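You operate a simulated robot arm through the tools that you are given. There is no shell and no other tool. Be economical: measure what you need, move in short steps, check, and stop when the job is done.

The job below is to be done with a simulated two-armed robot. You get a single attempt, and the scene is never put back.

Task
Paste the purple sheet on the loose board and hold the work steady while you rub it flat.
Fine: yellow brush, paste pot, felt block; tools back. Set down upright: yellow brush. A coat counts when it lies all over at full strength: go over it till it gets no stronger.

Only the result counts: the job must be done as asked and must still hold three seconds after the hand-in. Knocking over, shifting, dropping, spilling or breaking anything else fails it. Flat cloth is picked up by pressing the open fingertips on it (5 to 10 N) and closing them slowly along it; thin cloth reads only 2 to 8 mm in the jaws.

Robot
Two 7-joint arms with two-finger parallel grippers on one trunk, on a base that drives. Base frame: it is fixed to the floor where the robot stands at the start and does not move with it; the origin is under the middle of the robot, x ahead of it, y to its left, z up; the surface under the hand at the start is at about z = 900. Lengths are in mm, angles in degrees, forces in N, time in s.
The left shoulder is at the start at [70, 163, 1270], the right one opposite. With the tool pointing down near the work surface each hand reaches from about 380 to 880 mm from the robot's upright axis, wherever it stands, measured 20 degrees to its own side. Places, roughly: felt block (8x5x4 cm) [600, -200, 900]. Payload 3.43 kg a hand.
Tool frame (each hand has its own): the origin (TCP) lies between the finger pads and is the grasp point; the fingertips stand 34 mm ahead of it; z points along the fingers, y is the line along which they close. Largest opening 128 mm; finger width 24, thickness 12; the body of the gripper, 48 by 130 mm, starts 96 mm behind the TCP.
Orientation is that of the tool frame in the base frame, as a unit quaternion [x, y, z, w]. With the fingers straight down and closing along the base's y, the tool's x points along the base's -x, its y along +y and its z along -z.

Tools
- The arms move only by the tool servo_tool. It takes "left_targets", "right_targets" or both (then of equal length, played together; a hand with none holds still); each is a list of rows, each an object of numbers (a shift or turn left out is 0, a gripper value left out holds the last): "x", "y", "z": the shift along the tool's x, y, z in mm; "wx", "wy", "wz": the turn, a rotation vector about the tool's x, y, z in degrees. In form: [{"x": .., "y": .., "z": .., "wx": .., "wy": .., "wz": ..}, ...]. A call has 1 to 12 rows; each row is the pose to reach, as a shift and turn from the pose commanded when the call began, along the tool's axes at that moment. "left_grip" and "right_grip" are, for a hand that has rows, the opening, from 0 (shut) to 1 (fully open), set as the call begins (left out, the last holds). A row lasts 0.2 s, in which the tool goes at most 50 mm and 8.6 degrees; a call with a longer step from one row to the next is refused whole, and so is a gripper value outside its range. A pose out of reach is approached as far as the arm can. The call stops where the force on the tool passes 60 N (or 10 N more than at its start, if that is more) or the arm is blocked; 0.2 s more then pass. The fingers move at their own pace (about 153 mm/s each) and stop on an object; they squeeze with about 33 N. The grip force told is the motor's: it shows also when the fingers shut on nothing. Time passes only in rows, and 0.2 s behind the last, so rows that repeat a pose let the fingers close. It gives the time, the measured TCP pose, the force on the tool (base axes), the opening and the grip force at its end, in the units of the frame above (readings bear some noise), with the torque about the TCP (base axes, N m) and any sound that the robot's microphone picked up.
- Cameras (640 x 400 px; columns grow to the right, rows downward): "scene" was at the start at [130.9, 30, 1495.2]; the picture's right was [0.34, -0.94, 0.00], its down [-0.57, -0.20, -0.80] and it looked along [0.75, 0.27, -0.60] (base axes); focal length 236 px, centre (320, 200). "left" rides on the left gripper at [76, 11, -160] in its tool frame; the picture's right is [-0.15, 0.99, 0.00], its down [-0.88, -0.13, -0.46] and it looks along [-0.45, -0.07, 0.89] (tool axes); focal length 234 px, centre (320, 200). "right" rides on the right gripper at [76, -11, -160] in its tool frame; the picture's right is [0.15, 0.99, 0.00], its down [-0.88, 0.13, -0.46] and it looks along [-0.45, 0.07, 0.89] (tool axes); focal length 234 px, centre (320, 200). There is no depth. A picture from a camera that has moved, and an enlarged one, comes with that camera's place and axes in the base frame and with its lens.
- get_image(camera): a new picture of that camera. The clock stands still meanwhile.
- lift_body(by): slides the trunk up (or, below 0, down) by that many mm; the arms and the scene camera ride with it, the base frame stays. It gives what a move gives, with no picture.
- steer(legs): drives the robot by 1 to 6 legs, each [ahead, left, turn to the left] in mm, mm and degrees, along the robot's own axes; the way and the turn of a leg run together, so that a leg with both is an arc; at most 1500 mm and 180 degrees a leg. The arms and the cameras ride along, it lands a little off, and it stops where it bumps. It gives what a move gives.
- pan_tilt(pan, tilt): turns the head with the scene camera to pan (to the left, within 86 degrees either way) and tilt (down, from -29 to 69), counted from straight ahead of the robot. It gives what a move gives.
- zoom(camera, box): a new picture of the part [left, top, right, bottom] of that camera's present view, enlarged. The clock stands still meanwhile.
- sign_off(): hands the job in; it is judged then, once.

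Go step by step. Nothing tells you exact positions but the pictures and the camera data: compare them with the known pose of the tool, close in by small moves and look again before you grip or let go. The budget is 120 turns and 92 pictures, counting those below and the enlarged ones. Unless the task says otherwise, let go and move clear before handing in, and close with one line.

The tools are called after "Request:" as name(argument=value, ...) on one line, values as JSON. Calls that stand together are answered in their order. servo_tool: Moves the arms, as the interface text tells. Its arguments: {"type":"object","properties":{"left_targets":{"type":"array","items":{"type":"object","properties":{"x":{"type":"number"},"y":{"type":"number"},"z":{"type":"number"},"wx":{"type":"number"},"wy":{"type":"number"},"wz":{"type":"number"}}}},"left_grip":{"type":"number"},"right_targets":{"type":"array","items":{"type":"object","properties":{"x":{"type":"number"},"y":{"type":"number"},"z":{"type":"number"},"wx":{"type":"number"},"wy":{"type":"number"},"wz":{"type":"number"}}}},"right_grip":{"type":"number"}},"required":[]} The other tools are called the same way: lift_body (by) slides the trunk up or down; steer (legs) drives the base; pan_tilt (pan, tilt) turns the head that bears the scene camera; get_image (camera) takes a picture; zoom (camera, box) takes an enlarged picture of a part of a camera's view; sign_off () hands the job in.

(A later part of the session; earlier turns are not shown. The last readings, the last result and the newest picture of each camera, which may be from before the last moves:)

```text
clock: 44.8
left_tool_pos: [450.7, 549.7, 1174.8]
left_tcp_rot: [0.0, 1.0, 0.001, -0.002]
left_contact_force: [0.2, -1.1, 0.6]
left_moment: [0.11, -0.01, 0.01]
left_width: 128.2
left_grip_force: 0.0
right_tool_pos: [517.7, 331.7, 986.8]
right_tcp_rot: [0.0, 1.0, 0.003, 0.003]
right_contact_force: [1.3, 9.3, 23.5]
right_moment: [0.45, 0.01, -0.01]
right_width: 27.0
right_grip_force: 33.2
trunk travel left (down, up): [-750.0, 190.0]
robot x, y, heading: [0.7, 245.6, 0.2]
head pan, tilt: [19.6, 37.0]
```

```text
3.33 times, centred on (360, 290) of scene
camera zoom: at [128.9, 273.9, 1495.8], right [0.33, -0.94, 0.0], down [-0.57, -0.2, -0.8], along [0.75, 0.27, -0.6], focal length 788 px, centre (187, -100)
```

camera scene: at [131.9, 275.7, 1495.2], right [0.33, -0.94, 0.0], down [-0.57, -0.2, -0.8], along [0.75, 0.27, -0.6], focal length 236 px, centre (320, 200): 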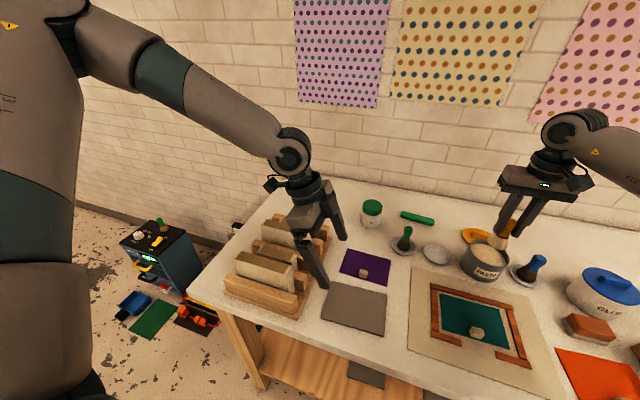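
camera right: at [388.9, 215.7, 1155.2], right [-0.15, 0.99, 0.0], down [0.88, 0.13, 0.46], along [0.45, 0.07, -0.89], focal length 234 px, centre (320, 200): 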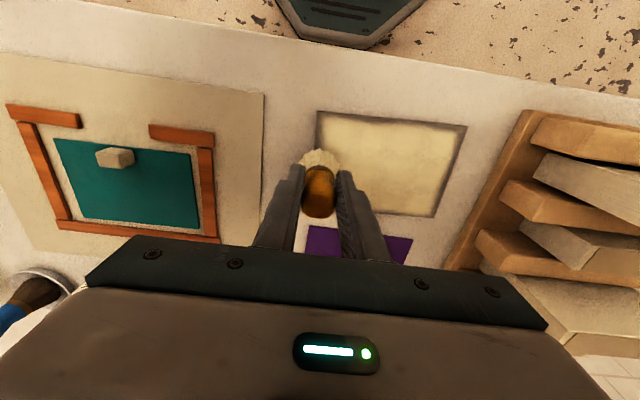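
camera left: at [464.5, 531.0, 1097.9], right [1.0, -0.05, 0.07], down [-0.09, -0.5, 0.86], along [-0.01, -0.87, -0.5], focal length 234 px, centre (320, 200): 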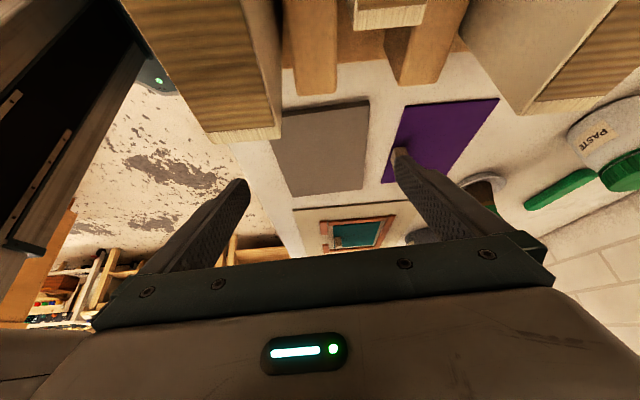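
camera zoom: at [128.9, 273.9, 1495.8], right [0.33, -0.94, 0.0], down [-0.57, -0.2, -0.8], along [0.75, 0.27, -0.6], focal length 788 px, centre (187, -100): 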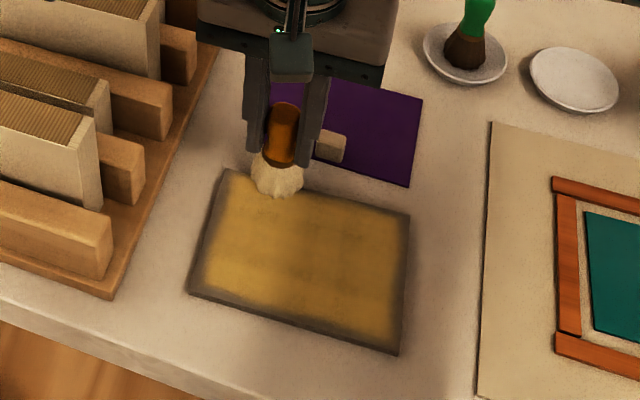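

The paste seems to age, so I want the sheet ready before the final coat. The right hand goes back to the pot while the left moves over the sheet's knob.

Request:
servo_tool(right_targets=[{"z": -40}, {"z": -80}, {"z": -112}, {"x": -19, "y": -40, "z": -112}, {"x": -38, "y": -80, "z": -112}, {"x": -57, "y": -120, "z": -112}, {"x": -77, "y": -160, "z": -112}, {"x": -97, "y": -200, "z": -112}, {"x": -117, "y": -240, "z": -112}, {"x": -137, "y": -280, "z": -112}, {"x": -156, "y": -320, "z": -112}, {"x": -175, "y": -357, "z": -112}], left_targets=[{"z": 0}, {"z": 0}, {"z": 0}, {"z": 0}, {"z": 0}, {"x": -10, "y": -20}, {"x": -29, "y": -60}, {"x": -48, "y": -100}, {"x": -66, "y": -140}, {"x": -84, "y": -180}, {"x": -102, "y": -215, "z": 10}, {"x": -117, "y": -248, "z": 30}], left_grip=0.5)

Request:
get_image(camera="left")

Request:
get_image(camera="right")

```text
clock: 47.4
left_tool_pos: [540.3, 378.6, 1148.0]
left_tcp_rot: [0.0, 1.0, -0.001, -0.003]
left_contact_force: [0.3, -0.6, 0.7]
left_moment: [0.04, 0.01, 0.0]
left_width: 64.0
left_grip_force: 0.1
left hand out of reach, approached as far as the arm can: row 10, 11, 12
right_tool_pos: [693.8, -31.8, 1098.5]
right_tcp_rot: [0.0, 1.0, 0.0, 0.001]
right_contact_force: [1.0, -0.7, 0.1]
right_moment: [-0.01, 0.02, -0.01]
right_width: 27.3
right_grip_force: 32.6
trunk travel left (down, up): [-750.0, 190.0]
robot x, y, heading: [0.9, 246.6, 0.0]
head pan, tilt: [19.6, 37.0]
```

```text
62 pictures are left
camera left: at [465.2, 390.2, 1306.4], right [0.15, 0.99, 0.0], down [0.88, -0.13, 0.45], along [0.45, -0.07, -0.89], focal length 234 px, centre (320, 200)
```

left: 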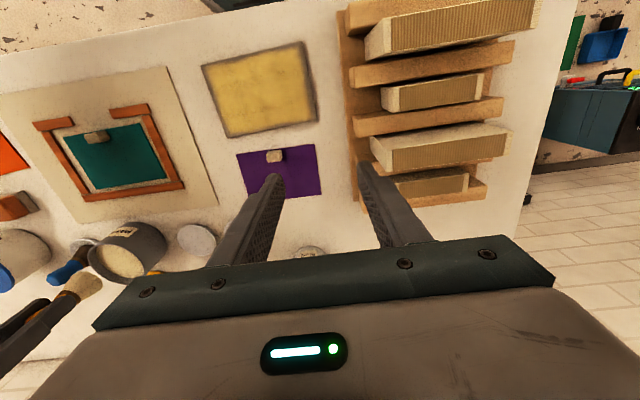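

```text
61 pictures are left
camera right: at [616.0, -42.5, 1260.4], right [-0.15, 0.99, 0.0], down [0.88, 0.13, 0.46], along [0.45, 0.07, -0.89], focal length 234 px, centre (320, 200)
```

right: 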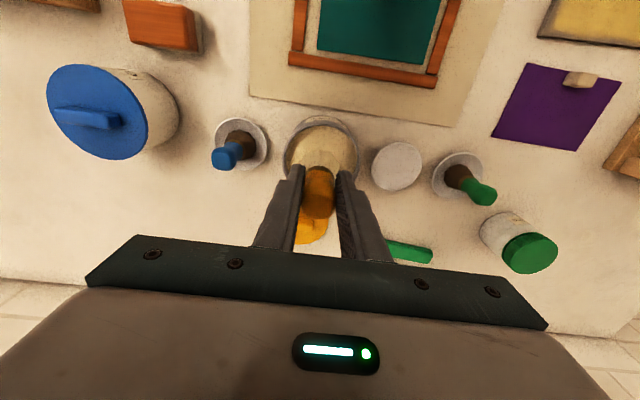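

The left hand's trouble seems to be the height, so I'll drop first and then move across to the knob at about [568, 298].

Request:
servo_tool(left_targets=[{"z": 45}, {"z": 90}, {"x": -10, "y": -27, "z": 90}, {"x": -20, "y": -54, "z": 90}, {"x": -28, "y": -81, "z": 90}, {"x": -28, "y": -81, "z": 90}])

Request:
get_image(camera="left")

```text
clock: 48.8
left_tool_pos: [535.7, 390.6, 1083.6]
left_tcp_rot: [0.0, 1.0, -0.001, -0.003]
left_contact_force: [0.6, 0.0, -0.2]
left_moment: [0.02, 0.02, 0.01]
left_width: 63.9
left_grip_force: 0.1
left hand out of reach, approached as far as the arm can: row 1, 2, 3, 4, 5, 6
right_tool_pos: [691.5, -30.3, 1100.9]
right_tcp_rot: [0.0, 1.0, 0.0, 0.001]
right_contact_force: [-0.7, -0.8, -1.0]
right_moment: [-0.01, -0.02, -0.01]
right_width: 27.0
right_grip_force: 33.9
trunk travel left (down, up): [-750.0, 190.0]
robot x, y, heading: [2.3, 242.4, -0.1]
head pan, tilt: [19.6, 37.0]
```

```text
60 pictures are left
camera left: at [460.0, 401.2, 1243.7], right [0.15, 0.99, 0.0], down [0.88, -0.13, 0.45], along [0.44, -0.07, -0.89], focal length 234 px, centre (320, 200)
```

left: 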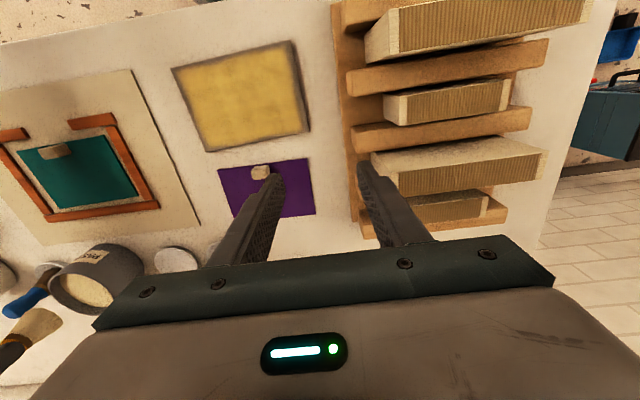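

The left arm is blocked near the centre with yaw 0, but it worked there with positive yaw, so I'll try yaw +45 (the knob's grip direction is free).

Request:
servo_tool(left_targets=[{"wz": 8}, {"wz": 16}, {"wz": 24, "x": -8, "y": -23}, {"wz": 32, "x": -16, "y": -46}, {"wz": 40, "x": -24, "y": -69}, {"wz": 45, "x": -32, "y": -92}, {"wz": 45, "x": -32, "y": -92}])

```text
clock: 50.4
left_tool_pos: [529.2, 383.4, 1099.6]
left_tcp_rot: [0.383, 0.924, -0.004, -0.003]
left_contact_force: [0.0, -0.2, 0.5]
left_moment: [-0.02, -0.02, 0.01]
left_width: 64.2
left_grip_force: 0.1
left hand out of reach, approached as far as the arm can: row 3, 4, 5, 6, 7
right_tool_pos: [693.7, -29.7, 1100.5]
right_tcp_rot: [0.0, 1.0, 0.0, 0.001]
right_contact_force: [0.5, 0.2, -0.5]
right_moment: [-0.01, 0.01, 0.02]
right_width: 26.8
right_grip_force: 32.7
trunk travel left (down, up): [-750.0, 190.0]
robot x, y, heading: [1.8, 244.5, -0.4]
head pan, tilt: [19.6, 37.0]
```

Yaw isn't the limit. I'll swing the left hand out to the side and forward to free its arm posture, then see what it reaches.

Request:
servo_tool(left_targets=[{"x": 20, "y": 20, "wz": -8}, {"x": 30, "y": 55, "wz": -16}, {"x": 30, "y": 90, "wz": -24}, {"x": 20, "y": 125, "wz": -32}, {"x": -10, "y": 150, "wz": -40}, {"x": -40, "y": 160, "wz": -45}, {"x": -70, "y": 165, "wz": -45}, {"x": -100, "y": 165, "wz": -45}, {"x": -130, "y": 165, "wz": -45}])

```text
clock: 52.4
left_tool_pos: [667.2, 473.5, 1115.1]
left_tcp_rot: [-0.001, 1.0, 0.0, -0.004]
left_contact_force: [0.4, 0.0, 0.8]
left_moment: [-0.02, 0.02, -0.02]
left_width: 64.1
left_grip_force: 0.1
left hand out of reach, approached as far as the arm can: row 6, 7, 8, 9
right_tool_pos: [694.2, -29.8, 1100.9]
right_tcp_rot: [0.0, 1.0, -0.001, 0.0]
right_contact_force: [-0.8, 0.1, -1.1]
right_moment: [0.02, 0.03, -0.01]
right_width: 27.0
right_grip_force: 33.7
trunk travel left (down, up): [-750.0, 190.0]
robot x, y, heading: [2.5, 243.0, -0.2]
head pan, tilt: [19.6, 37.0]
```

It reaches far forward here; now I'll approach the knob from the far side.

Request:
servo_tool(left_targets=[{"x": 0, "y": -40, "z": 10}, {"x": 15, "y": -80, "z": 20}, {"x": 40, "y": -115, "z": 30}, {"x": 70, "y": -145, "z": 40}, {"x": 99, "y": -175, "z": 55}, {"x": 99, "y": -175, "z": 55}])

Request:
get_image(camera="left")

```text
clock: 53.8
left_tool_pos: [536.4, 389.1, 1090.0]
left_tcp_rot: [-0.001, 1.0, -0.001, -0.003]
left_contact_force: [-0.1, 0.0, 0.7]
left_moment: [0.0, 0.0, 0.01]
left_width: 63.9
left_grip_force: 0.1
left hand out of reach, approached as far as the arm can: row 1, 2, 3, 4, 5, 6
right_tool_pos: [693.1, -29.3, 1099.2]
right_tcp_rot: [0.0, 1.0, 0.0, 0.001]
right_contact_force: [-0.6, 0.3, -0.3]
right_moment: [-0.01, 0.01, 0.01]
right_width: 27.0
right_grip_force: 32.9
trunk travel left (down, up): [-750.0, 190.0]
robot x, y, heading: [-2.0, 245.6, -0.3]
head pan, tilt: [19.6, 37.0]
```

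```text
59 pictures are left
camera left: at [460.6, 399.6, 1249.7], right [0.15, 0.99, 0.0], down [0.88, -0.13, 0.45], along [0.44, -0.07, -0.89], focal length 234 px, centre (320, 200)
```

left: 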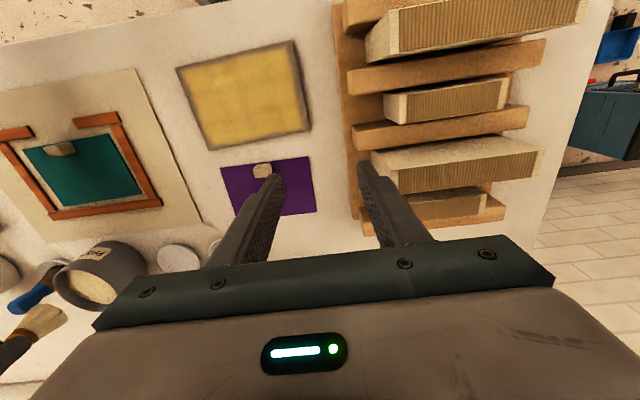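

The left arm can't cross the centre from here, so the right hand will do the painting and the sheet, with the left only holding. Left goes aside; right dips and travels to the near-right corner of the board.

Request:
servo_tool(right_targets=[{"y": 5}, {"y": 5, "z": 35}, {"y": 5, "z": 55}, {"y": 5, "z": 62}, {"y": 5, "z": 63}, {"y": 5, "z": 63}, {"y": 5, "z": 40}, {"y": 5, "z": 0}, {"y": 5, "z": 0}], left_targets=[{"y": 30}, {"y": 60}, {"x": 20, "y": 95, "z": -20}, {"x": 40, "y": 130, "z": -40}, {"x": 60, "y": 160, "z": -60}, {"x": 80, "y": 160, "z": -80}, {"x": 80, "y": 160, "z": -80}, {"x": 80, "y": 160, "z": -80}, {"x": 80, "y": 160, "z": -80}])

Request:
servo_tool(right_targets=[{"x": 34, "y": 30}, {"x": 68, "y": 61}, {"x": 102, "y": 92}, {"x": 136, "y": 123}, {"x": 170, "y": 154}, {"x": 204, "y": 185}, {"x": 238, "y": 216}, {"x": 274, "y": 247, "z": 0}, {"x": 274, "y": 247, "z": 45}, {"x": 274, "y": 247, "z": 85}, {"x": 274, "y": 247, "z": 106}, {"x": 274, "y": 247, "z": 106}])

```text
clock: 55.8
left_tool_pos: [456.8, 550.1, 1169.9]
left_tcp_rot: [0.001, 1.0, -0.001, -0.003]
left_contact_force: [1.1, 0.0, -1.3]
left_moment: [0.0, 0.04, -0.01]
left_width: 63.9
left_grip_force: 0.0
right_tool_pos: [691.8, -21.3, 1101.2]
right_tcp_rot: [0.0, 1.0, 0.001, 0.001]
right_contact_force: [-0.5, -1.0, -1.3]
right_moment: [0.03, 0.01, -0.01]
right_width: 27.2
right_grip_force: 33.3
trunk travel left (down, up): [-750.0, 190.0]
robot x, y, heading: [1.8, 246.7, 0.1]
head pan, tilt: [19.6, 37.0]
```

```text
clock: 58.4
left_tool_pos: [455.9, 549.5, 1169.6]
left_tcp_rot: [0.0, 1.0, 0.0, -0.004]
left_contact_force: [-0.6, -0.7, 0.6]
left_moment: [0.01, 0.05, -0.01]
left_width: 64.0
left_grip_force: 0.0
right_tool_pos: [417.8, 225.2, 992.9]
right_tcp_rot: [0.0, 1.0, -0.001, 0.001]
right_contact_force: [-0.1, 0.2, -0.9]
right_moment: [0.01, 0.03, -0.01]
right_width: 26.9
right_grip_force: 33.2
trunk travel left (down, up): [-750.0, 190.0]
robot x, y, heading: [3.1, 247.8, -0.0]
head pan, tilt: [19.6, 37.0]
```

The brush is at the near-right corner. Perimeter pass with firm contact.

Request:
servo_tool(right_targets=[{"x": -0.2, "y": -4, "z": 6.5}, {"x": 1.9, "y": 34, "z": 6.5}, {"x": 4.3, "y": 79, "z": 6.5}, {"x": 6.5, "y": 119, "z": 6.5}, {"x": 7.9, "y": 143, "z": 6.5}, {"x": -30.1, "y": 145.1, "z": 6.5}, {"x": -67.1, "y": 147.1, "z": 6.5}, {"x": -98.1, "y": 148.8, "z": 6.5}, {"x": -100.3, "y": 109.8, "z": 6.5}, {"x": -102.6, "y": 66.8, "z": 6.5}, {"x": -104.7, "y": 29.8, "z": 6.5}, {"x": -106.2, "y": 1.8, "z": 6.5}])

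Request:
zoom(camera="scene", box=[300, 250, 420, 350])

```text
clock: 61.0
left_tool_pos: [454.2, 550.2, 1171.5]
left_tcp_rot: [-0.001, 1.0, 0.0, -0.002]
left_contact_force: [-0.3, 0.2, 0.3]
left_moment: [0.02, 0.0, 0.02]
left_width: 63.9
left_grip_force: 0.0
right_tool_pos: [522.6, 229.1, 985.8]
right_tcp_rot: [0.0, 1.0, 0.001, 0.003]
right_contact_force: [1.0, 4.7, 13.3]
right_moment: [0.42, 0.0, -0.02]
right_width: 27.0
right_grip_force: 33.0
trunk travel left (down, up): [-750.0, 190.0]
robot x, y, heading: [-0.5, 248.6, -0.3]
head pan, tilt: [19.6, 37.0]
```

```text
4.00 times, centred on (360, 300) of scene
camera zoom: at [129.2, 275.5, 1495.7], right [0.33, -0.94, 0.0], down [-0.57, -0.2, -0.8], along [0.75, 0.27, -0.6], focal length 945 px, centre (160, -200)
```

zoom: 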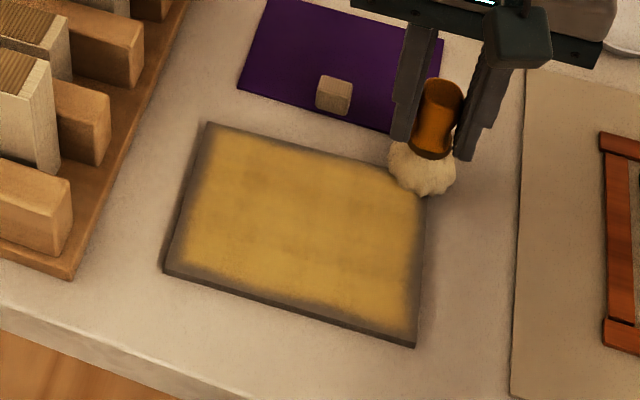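

The rim never takes paste, and its width matches the board's margin beyond the sheet, so the coat area is most likely just the sheet's footprint. It was full earlier but is ageing, so I'll re-brush the interior fresh.

Request:
servo_tool(right_targets=[{"x": 19.7, "y": 12}, {"x": 22.2, "y": 57}, {"x": 24.7, "y": 102}, {"x": 26.4, "y": 134}, {"x": 48.4, "y": 132.7}, {"x": 46.1, "y": 90.7}, {"x": 43.6, "y": 45.7}, {"x": 41.6, "y": 8.7}, {"x": 63.6, "y": 7.5}, {"x": 65.9, "y": 49.5}, {"x": 68.4, "y": 94.5}, {"x": 70.4, "y": 131.5}])

Request:
zoom(camera="scene", box=[300, 250, 420, 350])

```text
clock: 63.6
left_tool_pos: [453.7, 549.6, 1171.2]
left_tcp_rot: [0.001, 1.0, 0.0, -0.003]
left_contact_force: [-0.1, -0.4, 0.0]
left_moment: [-0.01, 0.0, 0.0]
left_width: 64.0
left_grip_force: 0.1
right_tool_pos: [453.8, 359.6, 986.6]
right_tcp_rot: [0.001, 1.0, -0.001, 0.002]
right_contact_force: [-0.5, -8.4, 20.0]
right_moment: [-0.67, -0.04, -0.03]
right_width: 27.1
right_grip_force: 32.8
trunk travel left (down, up): [-750.0, 190.0]
robot x, y, heading: [-1.8, 244.6, -0.1]
head pan, tilt: [19.6, 37.0]
```

```text
4.00 times, centred on (360, 300) of scene
camera zoom: at [128.8, 275.8, 1495.7], right [0.33, -0.94, 0.0], down [-0.57, -0.2, -0.8], along [0.75, 0.27, -0.6], focal length 945 px, centre (160, -200)
```

zoom: 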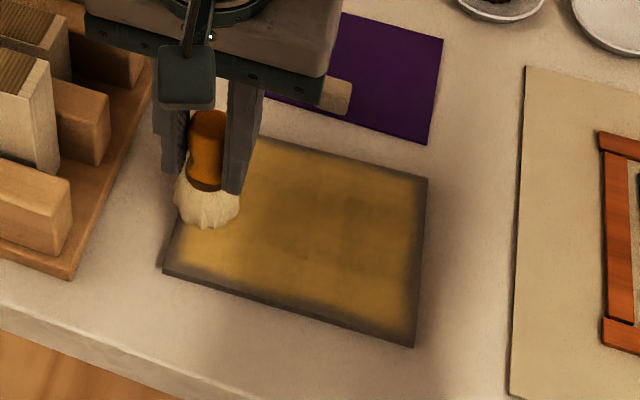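

Re-brushing doesn't change the look, so the coat is saturated and I'll move fast now: lift, carry the brush to above its dish, and look at the coat.

Request:
servo_tool(right_targets=[{"z": -40}, {"z": -80}, {"z": -112}, {"x": -33, "y": -33, "z": -112}, {"x": -66, "y": -66, "z": -112}, {"x": -99, "y": -99, "z": -112}, {"x": -132, "y": -132, "z": -112}, {"x": -165, "y": -165, "z": -112}, {"x": -198, "y": -198, "z": -112}, {"x": -230, "y": -232, "z": -112}, {"x": -260, "y": -264, "z": -100}, {"x": -260, "y": -264, "z": -70}])

Request:
get_image(camera="right")

Request:
zoom(camera="scene", box=[300, 250, 420, 350])

```text
clock: 66.2
left_tool_pos: [456.4, 551.6, 1170.7]
left_tcp_rot: [0.0, 1.0, 0.0, -0.004]
left_contact_force: [0.3, 0.7, 0.7]
left_moment: [0.03, 0.01, 0.0]
left_width: 64.0
left_grip_force: 0.1
right_tool_pos: [715.7, 94.9, 1052.4]
right_tcp_rot: [0.001, 1.0, 0.0, 0.001]
right_contact_force: [0.3, -0.3, -1.5]
right_moment: [-0.03, 0.01, -0.01]
right_width: 27.2
right_grip_force: 33.4
trunk travel left (down, up): [-750.0, 190.0]
robot x, y, heading: [-2.1, 245.1, -0.2]
head pan, tilt: [19.6, 37.0]
```

```text
56 pictures are left
camera right: at [638.9, 83.9, 1213.3], right [-0.15, 0.99, 0.0], down [0.88, 0.13, 0.46], along [0.45, 0.07, -0.89], focal length 234 px, centre (320, 200)
```

right: 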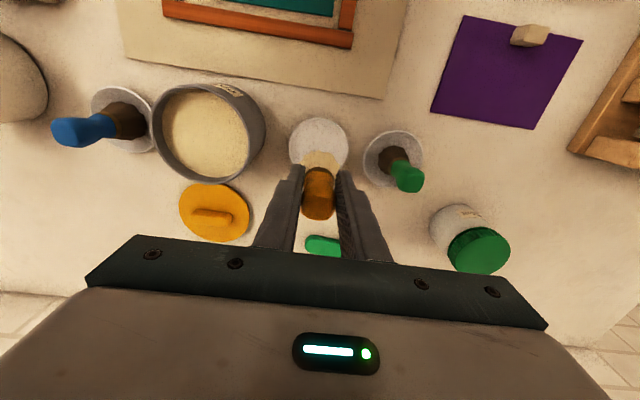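

```text
4.00 times, centred on (360, 300) of scene
camera zoom: at [132.0, 276.5, 1495.2], right [0.33, -0.94, 0.0], down [-0.57, -0.2, -0.8], along [0.75, 0.27, -0.6], focal length 945 px, centre (160, -200)
```

zoom: 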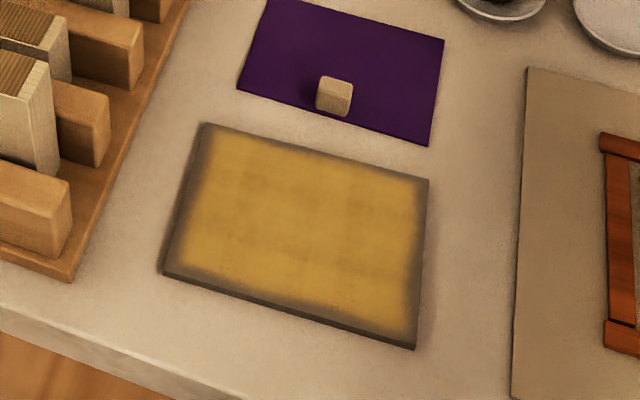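

The coat is even. I'll set the brush down upright on its dish at [714, 94].

Request:
servo_tool(right_targets=[{"x": 1, "z": 35}, {"x": 1, "z": 58}, {"x": 1, "z": 62}, {"x": 1, "z": 64.5}, {"x": 1, "z": 64.5}])

Request:
zoom(camera="right", box=[240, 90, 400, 220])

```text
clock: 67.4
left_tool_pos: [456.0, 551.1, 1170.8]
left_tcp_rot: [0.0, 1.0, -0.001, -0.004]
left_contact_force: [-0.4, -0.5, 0.3]
left_moment: [0.0, -0.01, 0.01]
left_width: 63.9
left_grip_force: 0.2
right_tool_pos: [713.6, 94.7, 990.6]
right_tcp_rot: [-0.001, 1.0, 0.0, 0.001]
right_contact_force: [-0.3, 0.0, -0.2]
right_moment: [-0.01, 0.03, 0.0]
right_width: 27.1
right_grip_force: 32.8
trunk travel left (down, up): [-750.0, 190.0]
robot x, y, heading: [-0.9, 246.2, -0.1]
head pan, tilt: [19.6, 37.0]
```

```text
3.08 times, centred on (320, 155) of right
camera zoom: at [637.2, 83.5, 1150.9], right [-0.15, 0.99, 0.0], down [0.88, 0.13, 0.46], along [0.45, 0.07, -0.89], focal length 720 px, centre (320, 338)
```

zoom: 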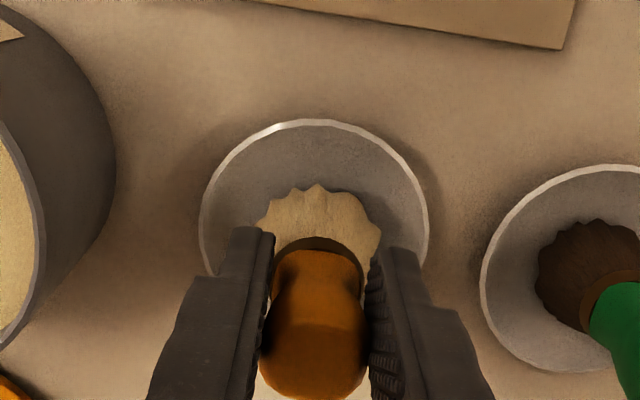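

No contact yet; I'll lower slowly until it touches.

Request:
servo_tool(right_targets=[{"z": 2}, {"z": 4}, {"z": 4}])

```text
clock: 68.2
left_tool_pos: [455.2, 549.9, 1170.9]
left_tcp_rot: [0.0, 1.0, 0.0, -0.003]
left_contact_force: [-0.8, 0.1, -0.6]
left_moment: [0.0, -0.03, 0.0]
left_width: 64.1
left_grip_force: 0.1
right_tool_pos: [713.4, 96.6, 988.1]
right_tcp_rot: [0.0, 1.0, 0.0, 0.001]
right_contact_force: [-0.1, 0.2, -0.2]
right_moment: [0.02, 0.0, 0.02]
right_width: 26.9
right_grip_force: 33.3
trunk travel left (down, up): [-750.0, 190.0]
robot x, y, heading: [-1.5, 244.8, -0.2]
head pan, tilt: [19.6, 37.0]
```

Request:
servo_tool(right_targets=[{"z": 1.5}, {"z": 3}, {"z": 3}])

```text
clock: 69.0
left_tool_pos: [456.0, 549.5, 1170.6]
left_tcp_rot: [0.002, 1.0, 0.0, -0.004]
left_contact_force: [-0.9, -0.3, 0.4]
left_moment: [0.02, 0.03, 0.02]
left_width: 63.8
left_grip_force: 0.1
right_tool_pos: [712.6, 95.4, 984.9]
right_tcp_rot: [0.0, 1.0, 0.0, 0.0]
right_contact_force: [-3.3, -1.6, -0.9]
right_moment: [-0.12, 0.21, 0.01]
right_width: 26.8
right_grip_force: 33.5
trunk travel left (down, up): [-750.0, 190.0]
robot x, y, heading: [-2.1, 242.4, 0.0]
head pan, tilt: [19.6, 37.0]
```

Request:
servo_tool(right_targets=[{"z": 1}, {"z": 1.5}])

Request:
zoom(camera="right", box=[240, 90, 400, 220])

```text
clock: 69.6
left_tool_pos: [454.9, 550.1, 1170.8]
left_tcp_rot: [0.0, 1.0, 0.0, -0.004]
left_contact_force: [0.7, -0.4, 0.5]
left_moment: [-0.03, 0.0, -0.02]
left_width: 63.7
left_grip_force: 0.1
right_tool_pos: [713.5, 96.1, 983.8]
right_tcp_rot: [0.0, 1.0, 0.001, 0.001]
right_contact_force: [-4.5, -1.9, 1.2]
right_moment: [-0.13, 0.28, 0.02]
right_width: 27.3
right_grip_force: 32.8
trunk travel left (down, up): [-750.0, 190.0]
robot x, y, heading: [-2.9, 248.4, 0.1]
head pan, tilt: [19.6, 37.0]
```

```text
3.08 times, centred on (320, 155) of right
camera zoom: at [636.4, 84.3, 1144.5], right [-0.15, 0.99, 0.0], down [0.88, 0.13, 0.46], along [0.45, 0.07, -0.89], focal length 720 px, centre (320, 338)
```

zoom: 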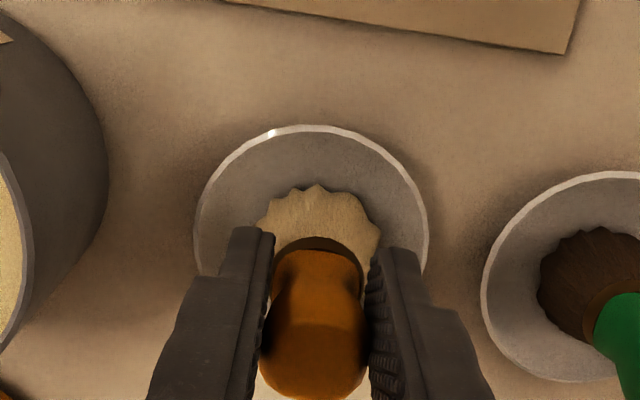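

The brush touches one side of the dish. I'll ease it 2 mm toward the centre, then release.

Request:
servo_tool(right_targets=[{"x": 2.5, "y": -1}, {"x": 2.5, "y": -1, "z": 1}, {"x": 2.5, "y": -1, "z": 1}])

Request:
servo_tool(right_targets=[{"z": 0}, {"z": 0}, {"z": -30}, {"z": -70}, {"z": -110}], right_grip=0.45)

Request:
get_image(camera="right")

```text
clock: 70.4
left_tool_pos: [455.3, 551.2, 1170.1]
left_tcp_rot: [0.0, 1.0, 0.0, -0.003]
left_contact_force: [-0.4, 0.0, -0.9]
left_moment: [-0.02, 0.02, 0.03]
left_width: 64.0
left_grip_force: 0.2
right_tool_pos: [712.0, 95.7, 983.9]
right_tcp_rot: [0.001, 1.0, 0.0, 0.002]
right_contact_force: [2.2, -0.2, 4.2]
right_moment: [0.0, -0.13, 0.0]
right_width: 27.3
right_grip_force: 33.4
trunk travel left (down, up): [-750.0, 190.0]
robot x, y, heading: [0.2, 243.4, 0.0]
head pan, tilt: [19.6, 37.0]
```

```text
clock: 71.6
left_tool_pos: [455.7, 552.2, 1169.7]
left_tcp_rot: [0.0, 1.0, 0.0, -0.003]
left_contact_force: [0.1, 1.1, -0.2]
left_moment: [-0.02, 0.0, -0.02]
left_width: 63.9
left_grip_force: 0.1
right_tool_pos: [710.5, 97.6, 1093.7]
right_tcp_rot: [0.0, 1.0, -0.001, 0.001]
right_contact_force: [-0.4, 0.6, -0.4]
right_moment: [-0.04, -0.02, 0.03]
right_width: 57.8
right_grip_force: 0.1
trunk travel left (down, up): [-750.0, 190.0]
robot x, y, heading: [0.2, 245.2, 0.1]
head pan, tilt: [19.6, 37.0]
```

```text
52 pictures are left
camera right: at [633.4, 85.4, 1253.4], right [-0.15, 0.99, 0.0], down [0.88, 0.13, 0.46], along [0.45, 0.07, -0.89], focal length 234 px, centre (320, 200)
```

right: 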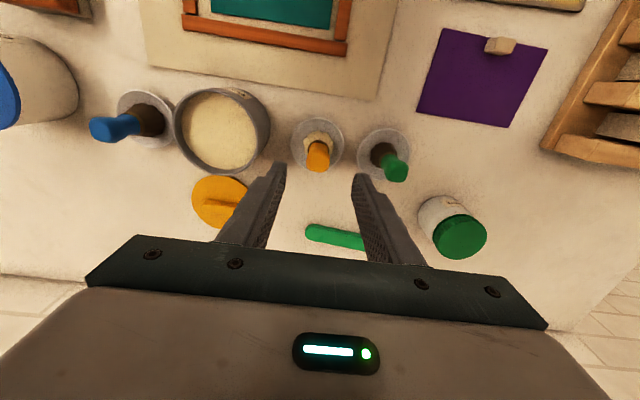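

The brush stands upright. The right hand now goes to the sheet's knob near [566, 298].

Request:
servo_tool(right_targets=[{"x": 24, "y": 34}, {"x": 48, "y": 68}, {"x": 73, "y": 101}, {"x": 97, "y": 134}, {"x": 121, "y": 167}, {"x": 144, "y": 200}, {"x": 144, "y": 200, "z": 45}, {"x": 144, "y": 200, "z": 85}, {"x": 144, "y": 200, "z": 85}])

Request:
get_image(camera="right")

```text
clock: 73.6
left_tool_pos: [454.9, 551.6, 1169.4]
left_tcp_rot: [-0.001, 1.0, 0.0, -0.004]
left_contact_force: [0.0, 0.1, -0.2]
left_moment: [-0.03, -0.02, -0.01]
left_width: 63.9
left_grip_force: 0.0
right_tool_pos: [570.3, 297.7, 1008.5]
right_tcp_rot: [0.0, 1.0, 0.0, 0.001]
right_contact_force: [0.3, -0.5, -0.3]
right_moment: [0.04, 0.01, 0.0]
right_width: 57.6
right_grip_force: 0.0
trunk travel left (down, up): [-750.0, 190.0]
robot x, y, heading: [1.1, 247.7, 0.1]
head pan, tilt: [19.6, 37.0]
```

```text
51 pictures are left
camera right: at [492.7, 286.8, 1168.8], right [-0.15, 0.99, 0.0], down [0.88, 0.13, 0.46], along [0.45, 0.07, -0.89], focal length 234 px, centre (320, 200)
```

right: 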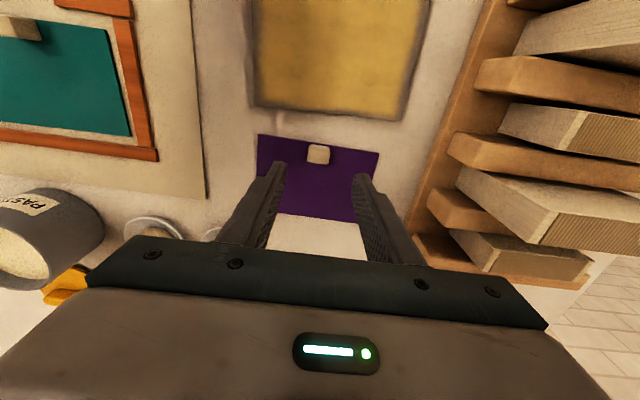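

The knob is at about [565, 296], and the sheet needs about −139 mm in x and a 3° turn to match the board. I'll descend and grip the knob.

Request:
servo_tool(right_targets=[{"x": 5, "y": -1.5, "z": 35}, {"x": 5, "y": -1.5, "z": 60}, {"x": 5, "y": -1.5, "z": 67}, {"x": 5, "y": -1.5, "z": 67}])

Request:
zoom(camera="right", box=[200, 80, 440, 240])

```text
clock: 74.6
left_tool_pos: [456.2, 551.4, 1170.9]
left_tcp_rot: [0.0, 1.0, 0.0, -0.003]
left_contact_force: [0.4, 0.6, -0.5]
left_moment: [0.01, 0.0, -0.01]
left_width: 64.2
left_grip_force: 0.0
right_tool_pos: [564.4, 295.1, 941.4]
right_tcp_rot: [0.0, 1.0, 0.0, 0.001]
right_contact_force: [-0.2, -0.8, 0.2]
right_moment: [0.02, 0.02, 0.0]
right_width: 57.6
right_grip_force: 0.1
trunk travel left (down, up): [-750.0, 190.0]
robot x, y, heading: [-1.0, 249.5, 0.2]
head pan, tilt: [19.6, 37.0]
```

```text
2.50 times, centred on (320, 160) of right
camera zoom: at [487.1, 283.2, 1101.8], right [-0.15, 0.99, 0.0], down [0.88, 0.13, 0.46], along [0.45, 0.07, -0.89], focal length 585 px, centre (320, 300)
```

zoom: 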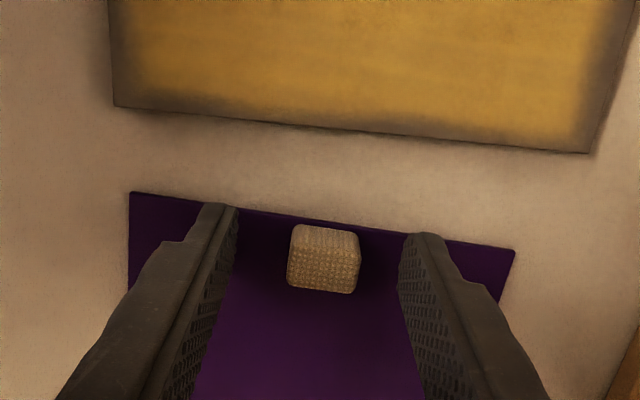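

Well centred on the knob. I'll grip, lift, and see how the sheet hangs.

Request:
servo_tool(right_targets=[{"z": 0}, {"z": 0}, {"z": 0}, {"z": -15}, {"z": -40}], right_grip=0)

Request:
get_image(camera="scene")

Request:
get_image(camera="right")

```text
clock: 75.8
left_tool_pos: [454.9, 550.7, 1170.6]
left_tcp_rot: [0.0, 1.0, 0.0, -0.003]
left_contact_force: [-0.1, 0.7, -0.9]
left_moment: [-0.01, 0.03, 0.01]
left_width: 63.9
left_grip_force: 0.1
right_tool_pos: [563.4, 293.5, 982.3]
right_tcp_rot: [-0.001, 1.0, 0.0, 0.001]
right_contact_force: [-0.2, -1.1, -0.1]
right_moment: [0.04, 0.02, 0.0]
right_width: 22.4
right_grip_force: 33.1
trunk travel left (down, up): [-750.0, 190.0]
robot x, y, heading: [1.3, 245.8, 0.3]
head pan, tilt: [19.6, 37.0]
```

```text
49 pictures are left
camera scene: at [130.5, 276.3, 1495.3], right [0.33, -0.94, 0.0], down [-0.57, -0.2, -0.8], along [0.75, 0.27, -0.6], focal length 236 px, centre (320, 200)
```

scene: 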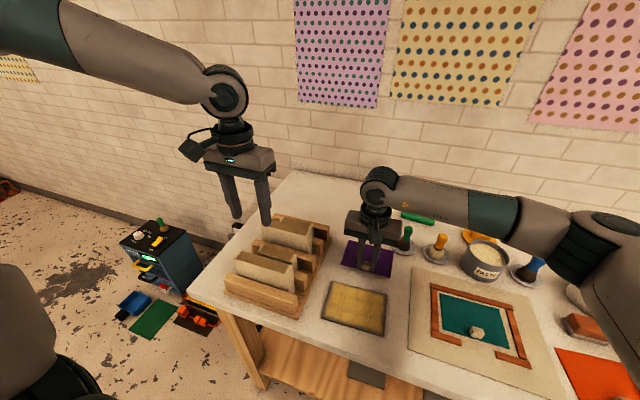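

```text
48 pictures are left
camera right: at [486.0, 282.8, 1142.3], right [-0.15, 0.99, 0.0], down [0.88, 0.13, 0.46], along [0.45, 0.07, -0.89], focal length 234 px, centre (320, 200)
```

right: 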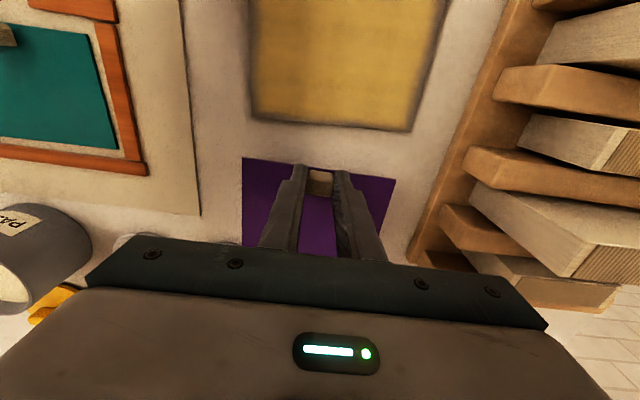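

The sheet comes up stiff with the knob. I'll carry it over the board with the 3.3° turn and check alignment.

Request:
servo_tool(right_targets=[{"x": 35, "wz": -1}, {"x": 70, "wz": -2}, {"x": 105, "wz": -3.3, "y": -1}, {"x": 137.8, "y": -1.1, "wz": -3.3}, {"x": 137.8, "y": -1.1, "z": 20, "wz": -3.3}, {"x": 137.8, "y": -1.1, "z": 24, "wz": -3.3}])

Request:
zoom(camera="scene", box=[290, 240, 430, 350])

Request:
get_image(camera="right")

```text
clock: 77.2
left_tool_pos: [456.5, 549.3, 1170.5]
left_tcp_rot: [-0.001, 1.0, -0.001, -0.004]
left_contact_force: [0.0, 0.7, -0.3]
left_moment: [-0.03, 0.01, 0.02]
left_width: 64.0
left_grip_force: 0.0
right_tool_pos: [424.4, 292.1, 956.7]
right_tcp_rot: [-0.029, 1.0, 0.0, 0.001]
right_contact_force: [-0.4, -0.2, 0.1]
right_moment: [-0.02, 0.0, 0.03]
right_width: 22.8
right_grip_force: 33.3
trunk travel left (down, up): [-750.0, 190.0]
robot x, y, heading: [2.0, 248.7, -0.2]
head pan, tilt: [19.6, 37.0]
```

```text
3.64 times, centred on (360, 295) of scene
camera zoom: at [131.0, 276.0, 1495.3], right [0.33, -0.94, 0.0], down [-0.57, -0.2, -0.8], along [0.75, 0.27, -0.6], focal length 859 px, centre (174, -146)
```

zoom: 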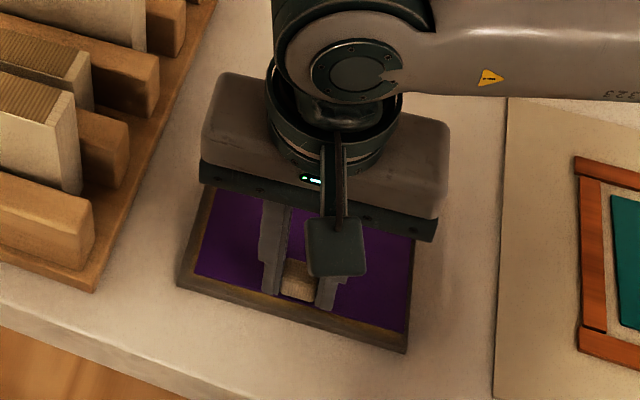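

```text
46 pictures are left
camera right: at [348.7, 276.4, 1116.9], right [-0.2, 0.98, 0.0], down [0.87, 0.18, 0.46], along [0.45, 0.09, -0.89], focal length 234 px, centre (320, 200)
```

right: 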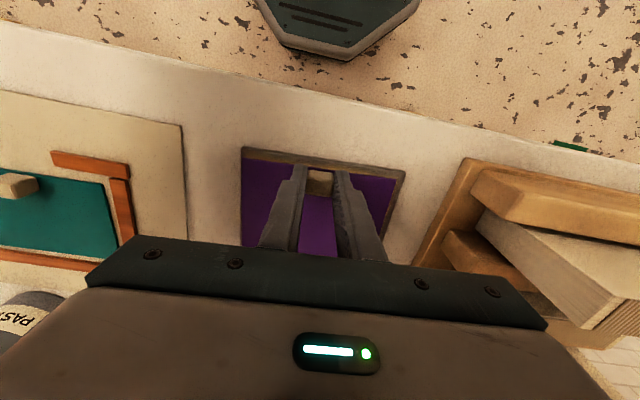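

Close; I'll take a magnified look to fine-tune.

Request:
zoom(camera="right", box=[220, 130, 420, 255])

```text
3.20 times, centred on (320, 192) of right
camera zoom: at [348.7, 276.4, 1116.9], right [-0.2, 0.98, 0.0], down [0.87, 0.18, 0.46], along [0.45, 0.09, -0.89], focal length 749 px, centre (320, 224)
```

zoom: 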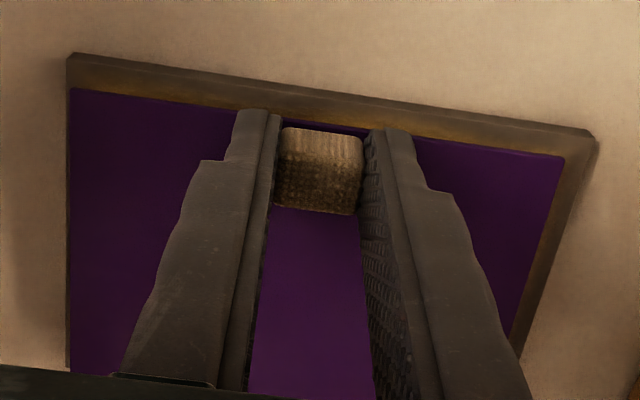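

Margins come out about 4 mm right, 13 mm left and 5 mm near, so I'll shift the sheet +4 mm in y and +3 mm in x, and lay it.

Request:
servo_tool(right_targets=[{"x": -3, "y": 4}, {"x": -3, "y": 4, "z": 6}, {"x": -3, "y": 4, "z": 9}, {"x": -3, "y": 4, "z": 11}, {"x": -3, "y": 4, "z": 11}])

Request:
zoom(camera="right", box=[220, 130, 420, 255])

```text
clock: 78.4
left_tool_pos: [454.2, 551.1, 1170.2]
left_tcp_rot: [0.001, 1.0, 0.0, -0.002]
left_contact_force: [0.6, 0.4, -0.1]
left_moment: [0.04, 0.0, -0.03]
left_width: 64.1
left_grip_force: 0.0
right_tool_pos: [425.7, 296.8, 946.5]
right_tcp_rot: [-0.029, 1.0, 0.0, 0.003]
right_contact_force: [3.6, -2.4, 28.2]
right_moment: [-0.11, -0.21, -0.04]
right_width: 22.5
right_grip_force: 33.1
trunk travel left (down, up): [-750.0, 190.0]
robot x, y, heading: [1.4, 249.3, -0.3]
head pan, tilt: [19.6, 37.0]
```

```text
3.20 times, centred on (320, 192) of right
camera zoom: at [350.4, 280.7, 1106.5], right [-0.2, 0.98, 0.0], down [0.87, 0.18, 0.46], along [0.45, 0.09, -0.89], focal length 749 px, centre (320, 224)
```

zoom: 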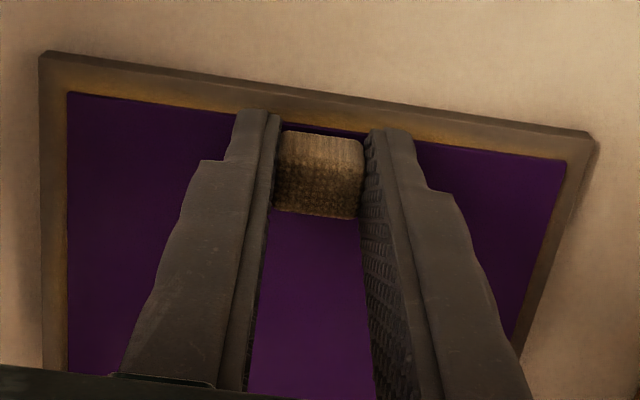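

The sheet lies centred and aligned on the board. I'll release the knob and look.

Request:
servo_tool(right_targets=[{"z": -1}, {"z": -1}, {"z": -1}, {"z": -30}, {"z": -70}, {"z": -110}], right_grip=0.4)

Request:
get_image(camera="right")

```text
clock: 79.8
left_tool_pos: [455.0, 551.4, 1170.8]
left_tcp_rot: [0.0, 1.0, 0.0, -0.003]
left_contact_force: [-1.1, 0.4, -0.2]
left_moment: [0.03, 0.03, -0.04]
left_width: 63.8
left_grip_force: 0.1
right_tool_pos: [426.2, 295.9, 1052.4]
right_tcp_rot: [-0.029, 1.0, 0.0, 0.001]
right_contact_force: [0.5, -0.8, 0.7]
right_moment: [-0.01, -0.02, 0.01]
right_width: 51.3
right_grip_force: 0.1
trunk travel left (down, up): [-750.0, 190.0]
robot x, y, heading: [4.8, 246.6, -0.1]
head pan, tilt: [19.6, 37.0]
```

```text
43 pictures are left
camera right: at [350.4, 280.0, 1213.7], right [-0.2, 0.98, 0.0], down [0.87, 0.18, 0.46], along [0.45, 0.09, -0.89], focal length 234 px, centre (320, 200)
```

right: 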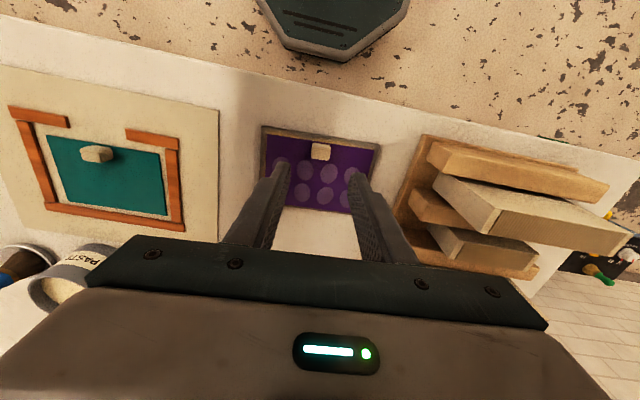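

Pale bubbles are visible in the sheet; that's what needs rubbing flat. The right hand goes to fetch the felt block near [590, -215].

Request:
servo_tool(right_targets=[{"x": -11, "y": -43, "z": -20}, {"x": -22, "y": -86, "z": -28}, {"x": -33, "y": -129, "z": -28}, {"x": -44, "y": -172, "z": -28}, {"x": -56, "y": -215, "z": -28, "wz": 1}, {"x": -67, "y": -258, "z": -28, "wz": 2}, {"x": -78, "y": -301, "z": -28, "wz": 3.3}, {"x": -89, "y": -344, "z": -28, "wz": 3.3}, {"x": -100, "y": -387, "z": -28, "wz": 3.3}, {"x": -112, "y": -430, "z": -28, "wz": 3.3}, {"x": -123, "y": -473, "z": -28, "wz": 3.3}, {"x": -134, "y": -514, "z": -28, "wz": 3.3}], right_grip=0.8)

Request:
get_image(camera="right")

Request:
zoom(camera="scene", box=[300, 240, 420, 340])

```text
clock: 82.4
left_tool_pos: [455.6, 549.4, 1171.7]
left_tcp_rot: [0.0, 1.0, 0.001, -0.003]
left_contact_force: [0.1, -0.1, -0.5]
left_moment: [0.02, -0.02, 0.0]
left_width: 63.8
left_grip_force: 0.1
right_tool_pos: [588.0, -210.9, 1085.0]
right_tcp_rot: [-0.001, 1.0, 0.0, 0.001]
right_contact_force: [0.0, -0.1, 0.5]
right_moment: [0.03, -0.02, -0.03]
right_width: 102.6
right_grip_force: 0.1
trunk travel left (down, up): [-750.0, 190.0]
robot x, y, heading: [-0.0, 248.7, -0.2]
head pan, tilt: [19.6, 37.0]
```

```text
42 pictures are left
camera right: at [510.6, -222.4, 1245.2], right [-0.15, 0.99, 0.0], down [0.88, 0.13, 0.46], along [0.45, 0.07, -0.89], focal length 234 px, centre (320, 200)
```

right: 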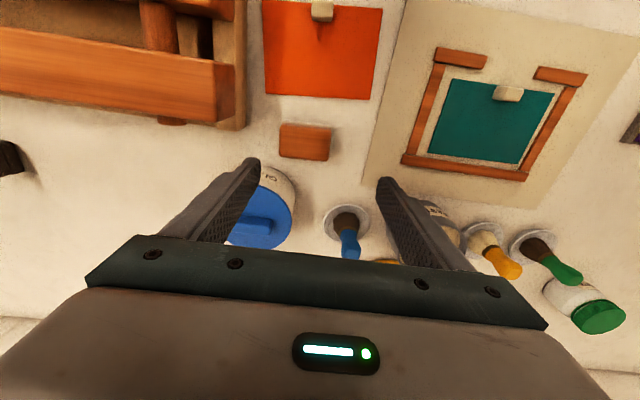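

```text
4.00 times, centred on (360, 290) of scene
camera zoom: at [131.0, 274.8, 1495.3], right [0.33, -0.94, 0.0], down [-0.57, -0.2, -0.8], along [0.75, 0.27, -0.6], focal length 945 px, centre (160, -160)
```

zoom: 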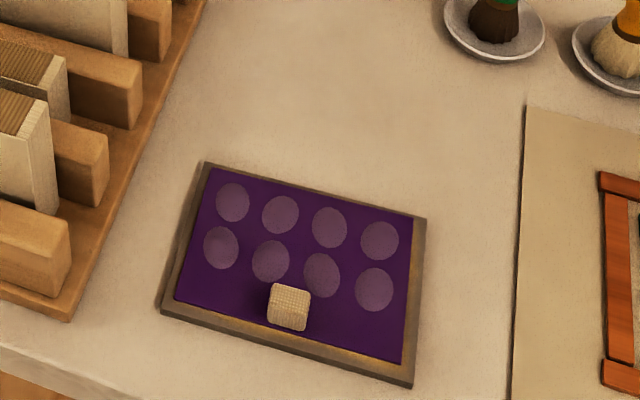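

I see 8 bubbles in two rows (x ≈ 460 and 496, y 253–354). The felt block is at [583, -230], so I'll descend over it.

Request:
servo_tool(right_targets=[{"x": 4, "y": -19, "z": 20}, {"x": 4, "y": -19, "z": 60}, {"x": 4, "y": -19, "z": 95}, {"x": 4, "y": -19, "z": 95}])

Request:
get_image(camera="right")

```text
clock: 83.4
left_tool_pos: [456.7, 550.0, 1171.1]
left_tcp_rot: [0.0, 1.0, -0.001, -0.003]
left_contact_force: [0.0, -0.2, -0.1]
left_moment: [0.04, -0.05, -0.01]
left_width: 63.8
left_grip_force: 0.0
right_tool_pos: [582.9, -231.7, 989.3]
right_tcp_rot: [0.0, 1.0, 0.0, 0.001]
right_contact_force: [-0.8, 0.0, 0.0]
right_moment: [0.01, -0.01, -0.01]
right_width: 102.4
right_grip_force: 0.1
trunk travel left (down, up): [-750.0, 190.0]
robot x, y, heading: [-0.4, 244.7, -0.3]
head pan, tilt: [19.6, 37.0]
```

```text
40 pictures are left
camera right: at [505.7, -242.7, 1148.9], right [-0.15, 0.99, 0.0], down [0.88, 0.13, 0.46], along [0.45, 0.07, -0.89], focal length 234 px, centre (320, 200)
```

right: 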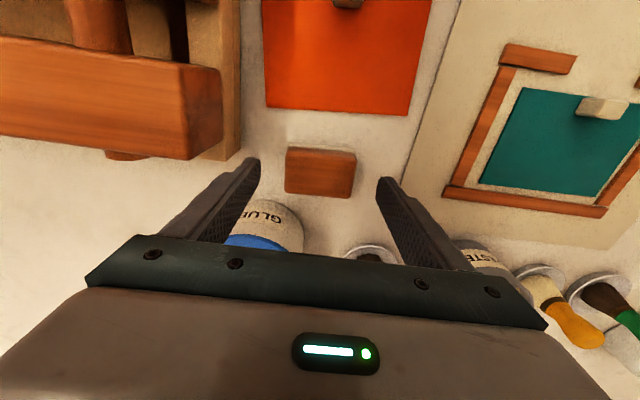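

Centred. Going down and gripping.

Request:
servo_tool(right_targets=[{"z": 30}, {"z": 44}, {"z": 47}, {"z": 47}])

Request:
servo_tool(right_targets=[{"z": 0}, {"z": 0}, {"z": 0}], right_grip=0)

Request:
get_image(camera="right")

```text
clock: 84.4
left_tool_pos: [455.7, 550.3, 1168.7]
left_tcp_rot: [0.0, 1.0, -0.001, -0.004]
left_contact_force: [-0.4, -0.9, -0.4]
left_moment: [0.0, -0.02, -0.01]
left_width: 63.8
left_grip_force: 0.1
right_tool_pos: [584.0, -229.7, 942.6]
right_tcp_rot: [0.0, 1.0, 0.0, 0.001]
right_contact_force: [0.6, 1.5, 0.1]
right_moment: [-0.01, -0.03, 0.02]
right_width: 102.3
right_grip_force: 0.0
trunk travel left (down, up): [-750.0, 190.0]
robot x, y, heading: [2.8, 248.0, -0.1]
head pan, tilt: [19.6, 37.0]
```

```text
clock: 85.2
left_tool_pos: [456.9, 550.9, 1169.7]
left_tcp_rot: [0.0, 1.0, 0.0, -0.004]
left_contact_force: [0.5, 0.3, 0.1]
left_moment: [0.03, -0.02, -0.04]
left_width: 64.1
left_grip_force: 0.0
right_tool_pos: [584.9, -230.2, 942.6]
right_tcp_rot: [0.0, 1.0, 0.0, 0.001]
right_contact_force: [-0.3, -0.2, 1.2]
right_moment: [-0.03, -0.05, -0.06]
right_width: 69.7
right_grip_force: 33.4
trunk travel left (down, up): [-750.0, 190.0]
robot x, y, heading: [-1.4, 244.5, -0.0]
head pan, tilt: [19.6, 37.0]
```

```text
39 pictures are left
camera right: at [507.5, -240.9, 1102.8], right [-0.15, 0.99, 0.0], down [0.88, 0.13, 0.46], along [0.45, 0.07, -0.89], focal length 234 px, centre (320, 200)
```

right: 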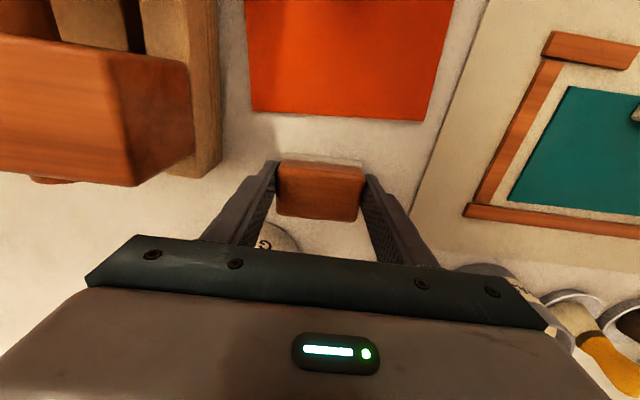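

The block is held (69.7 mm); its home is TCP [584.5, -230, 942.6]. I'll lift it and stage it beside the board while the left hand turns to yaw +90 again.

Request:
servo_tool(right_targets=[{"z": -40}, {"z": -85}, {"z": -125}, {"x": 10, "y": 35, "z": -140}, {"x": 22, "y": 78, "z": -140}, {"x": 35, "y": 120, "z": -140}, {"x": 48, "y": 162, "z": -140}, {"x": 61, "y": 204, "z": -140}, {"x": 74, "y": 246, "z": -140}, {"x": 87, "y": 288, "z": -140}, {"x": 95, "y": 320, "z": -140}, {"x": 100, "y": 340, "z": -140}], left_targets=[{"wz": 8}, {"wz": 16}, {"wz": 24}, {"wz": 32}, {"wz": 40}, {"wz": 48}, {"wz": 56}, {"wz": 64}, {"wz": 71}, {"wz": 78}, {"wz": 83}, {"wz": 87}], left_grip=1)

```text
clock: 87.8
left_tool_pos: [459.5, 550.2, 1169.9]
left_tcp_rot: [0.689, 0.725, -0.003, -0.001]
left_contact_force: [-0.4, 0.0, -0.1]
left_moment: [0.02, 0.0, -0.01]
left_width: 128.1
left_grip_force: 0.0
right_tool_pos: [488.0, 112.9, 1079.6]
right_tcp_rot: [0.001, 1.0, 0.0, 0.001]
right_contact_force: [0.0, 0.1, -0.9]
right_moment: [0.01, 0.03, 0.0]
right_width: 69.6
right_grip_force: 33.0
trunk travel left (down, up): [-750.0, 190.0]
robot x, y, heading: [-0.1, 246.6, -0.1]
head pan, tilt: [19.6, 37.0]
```

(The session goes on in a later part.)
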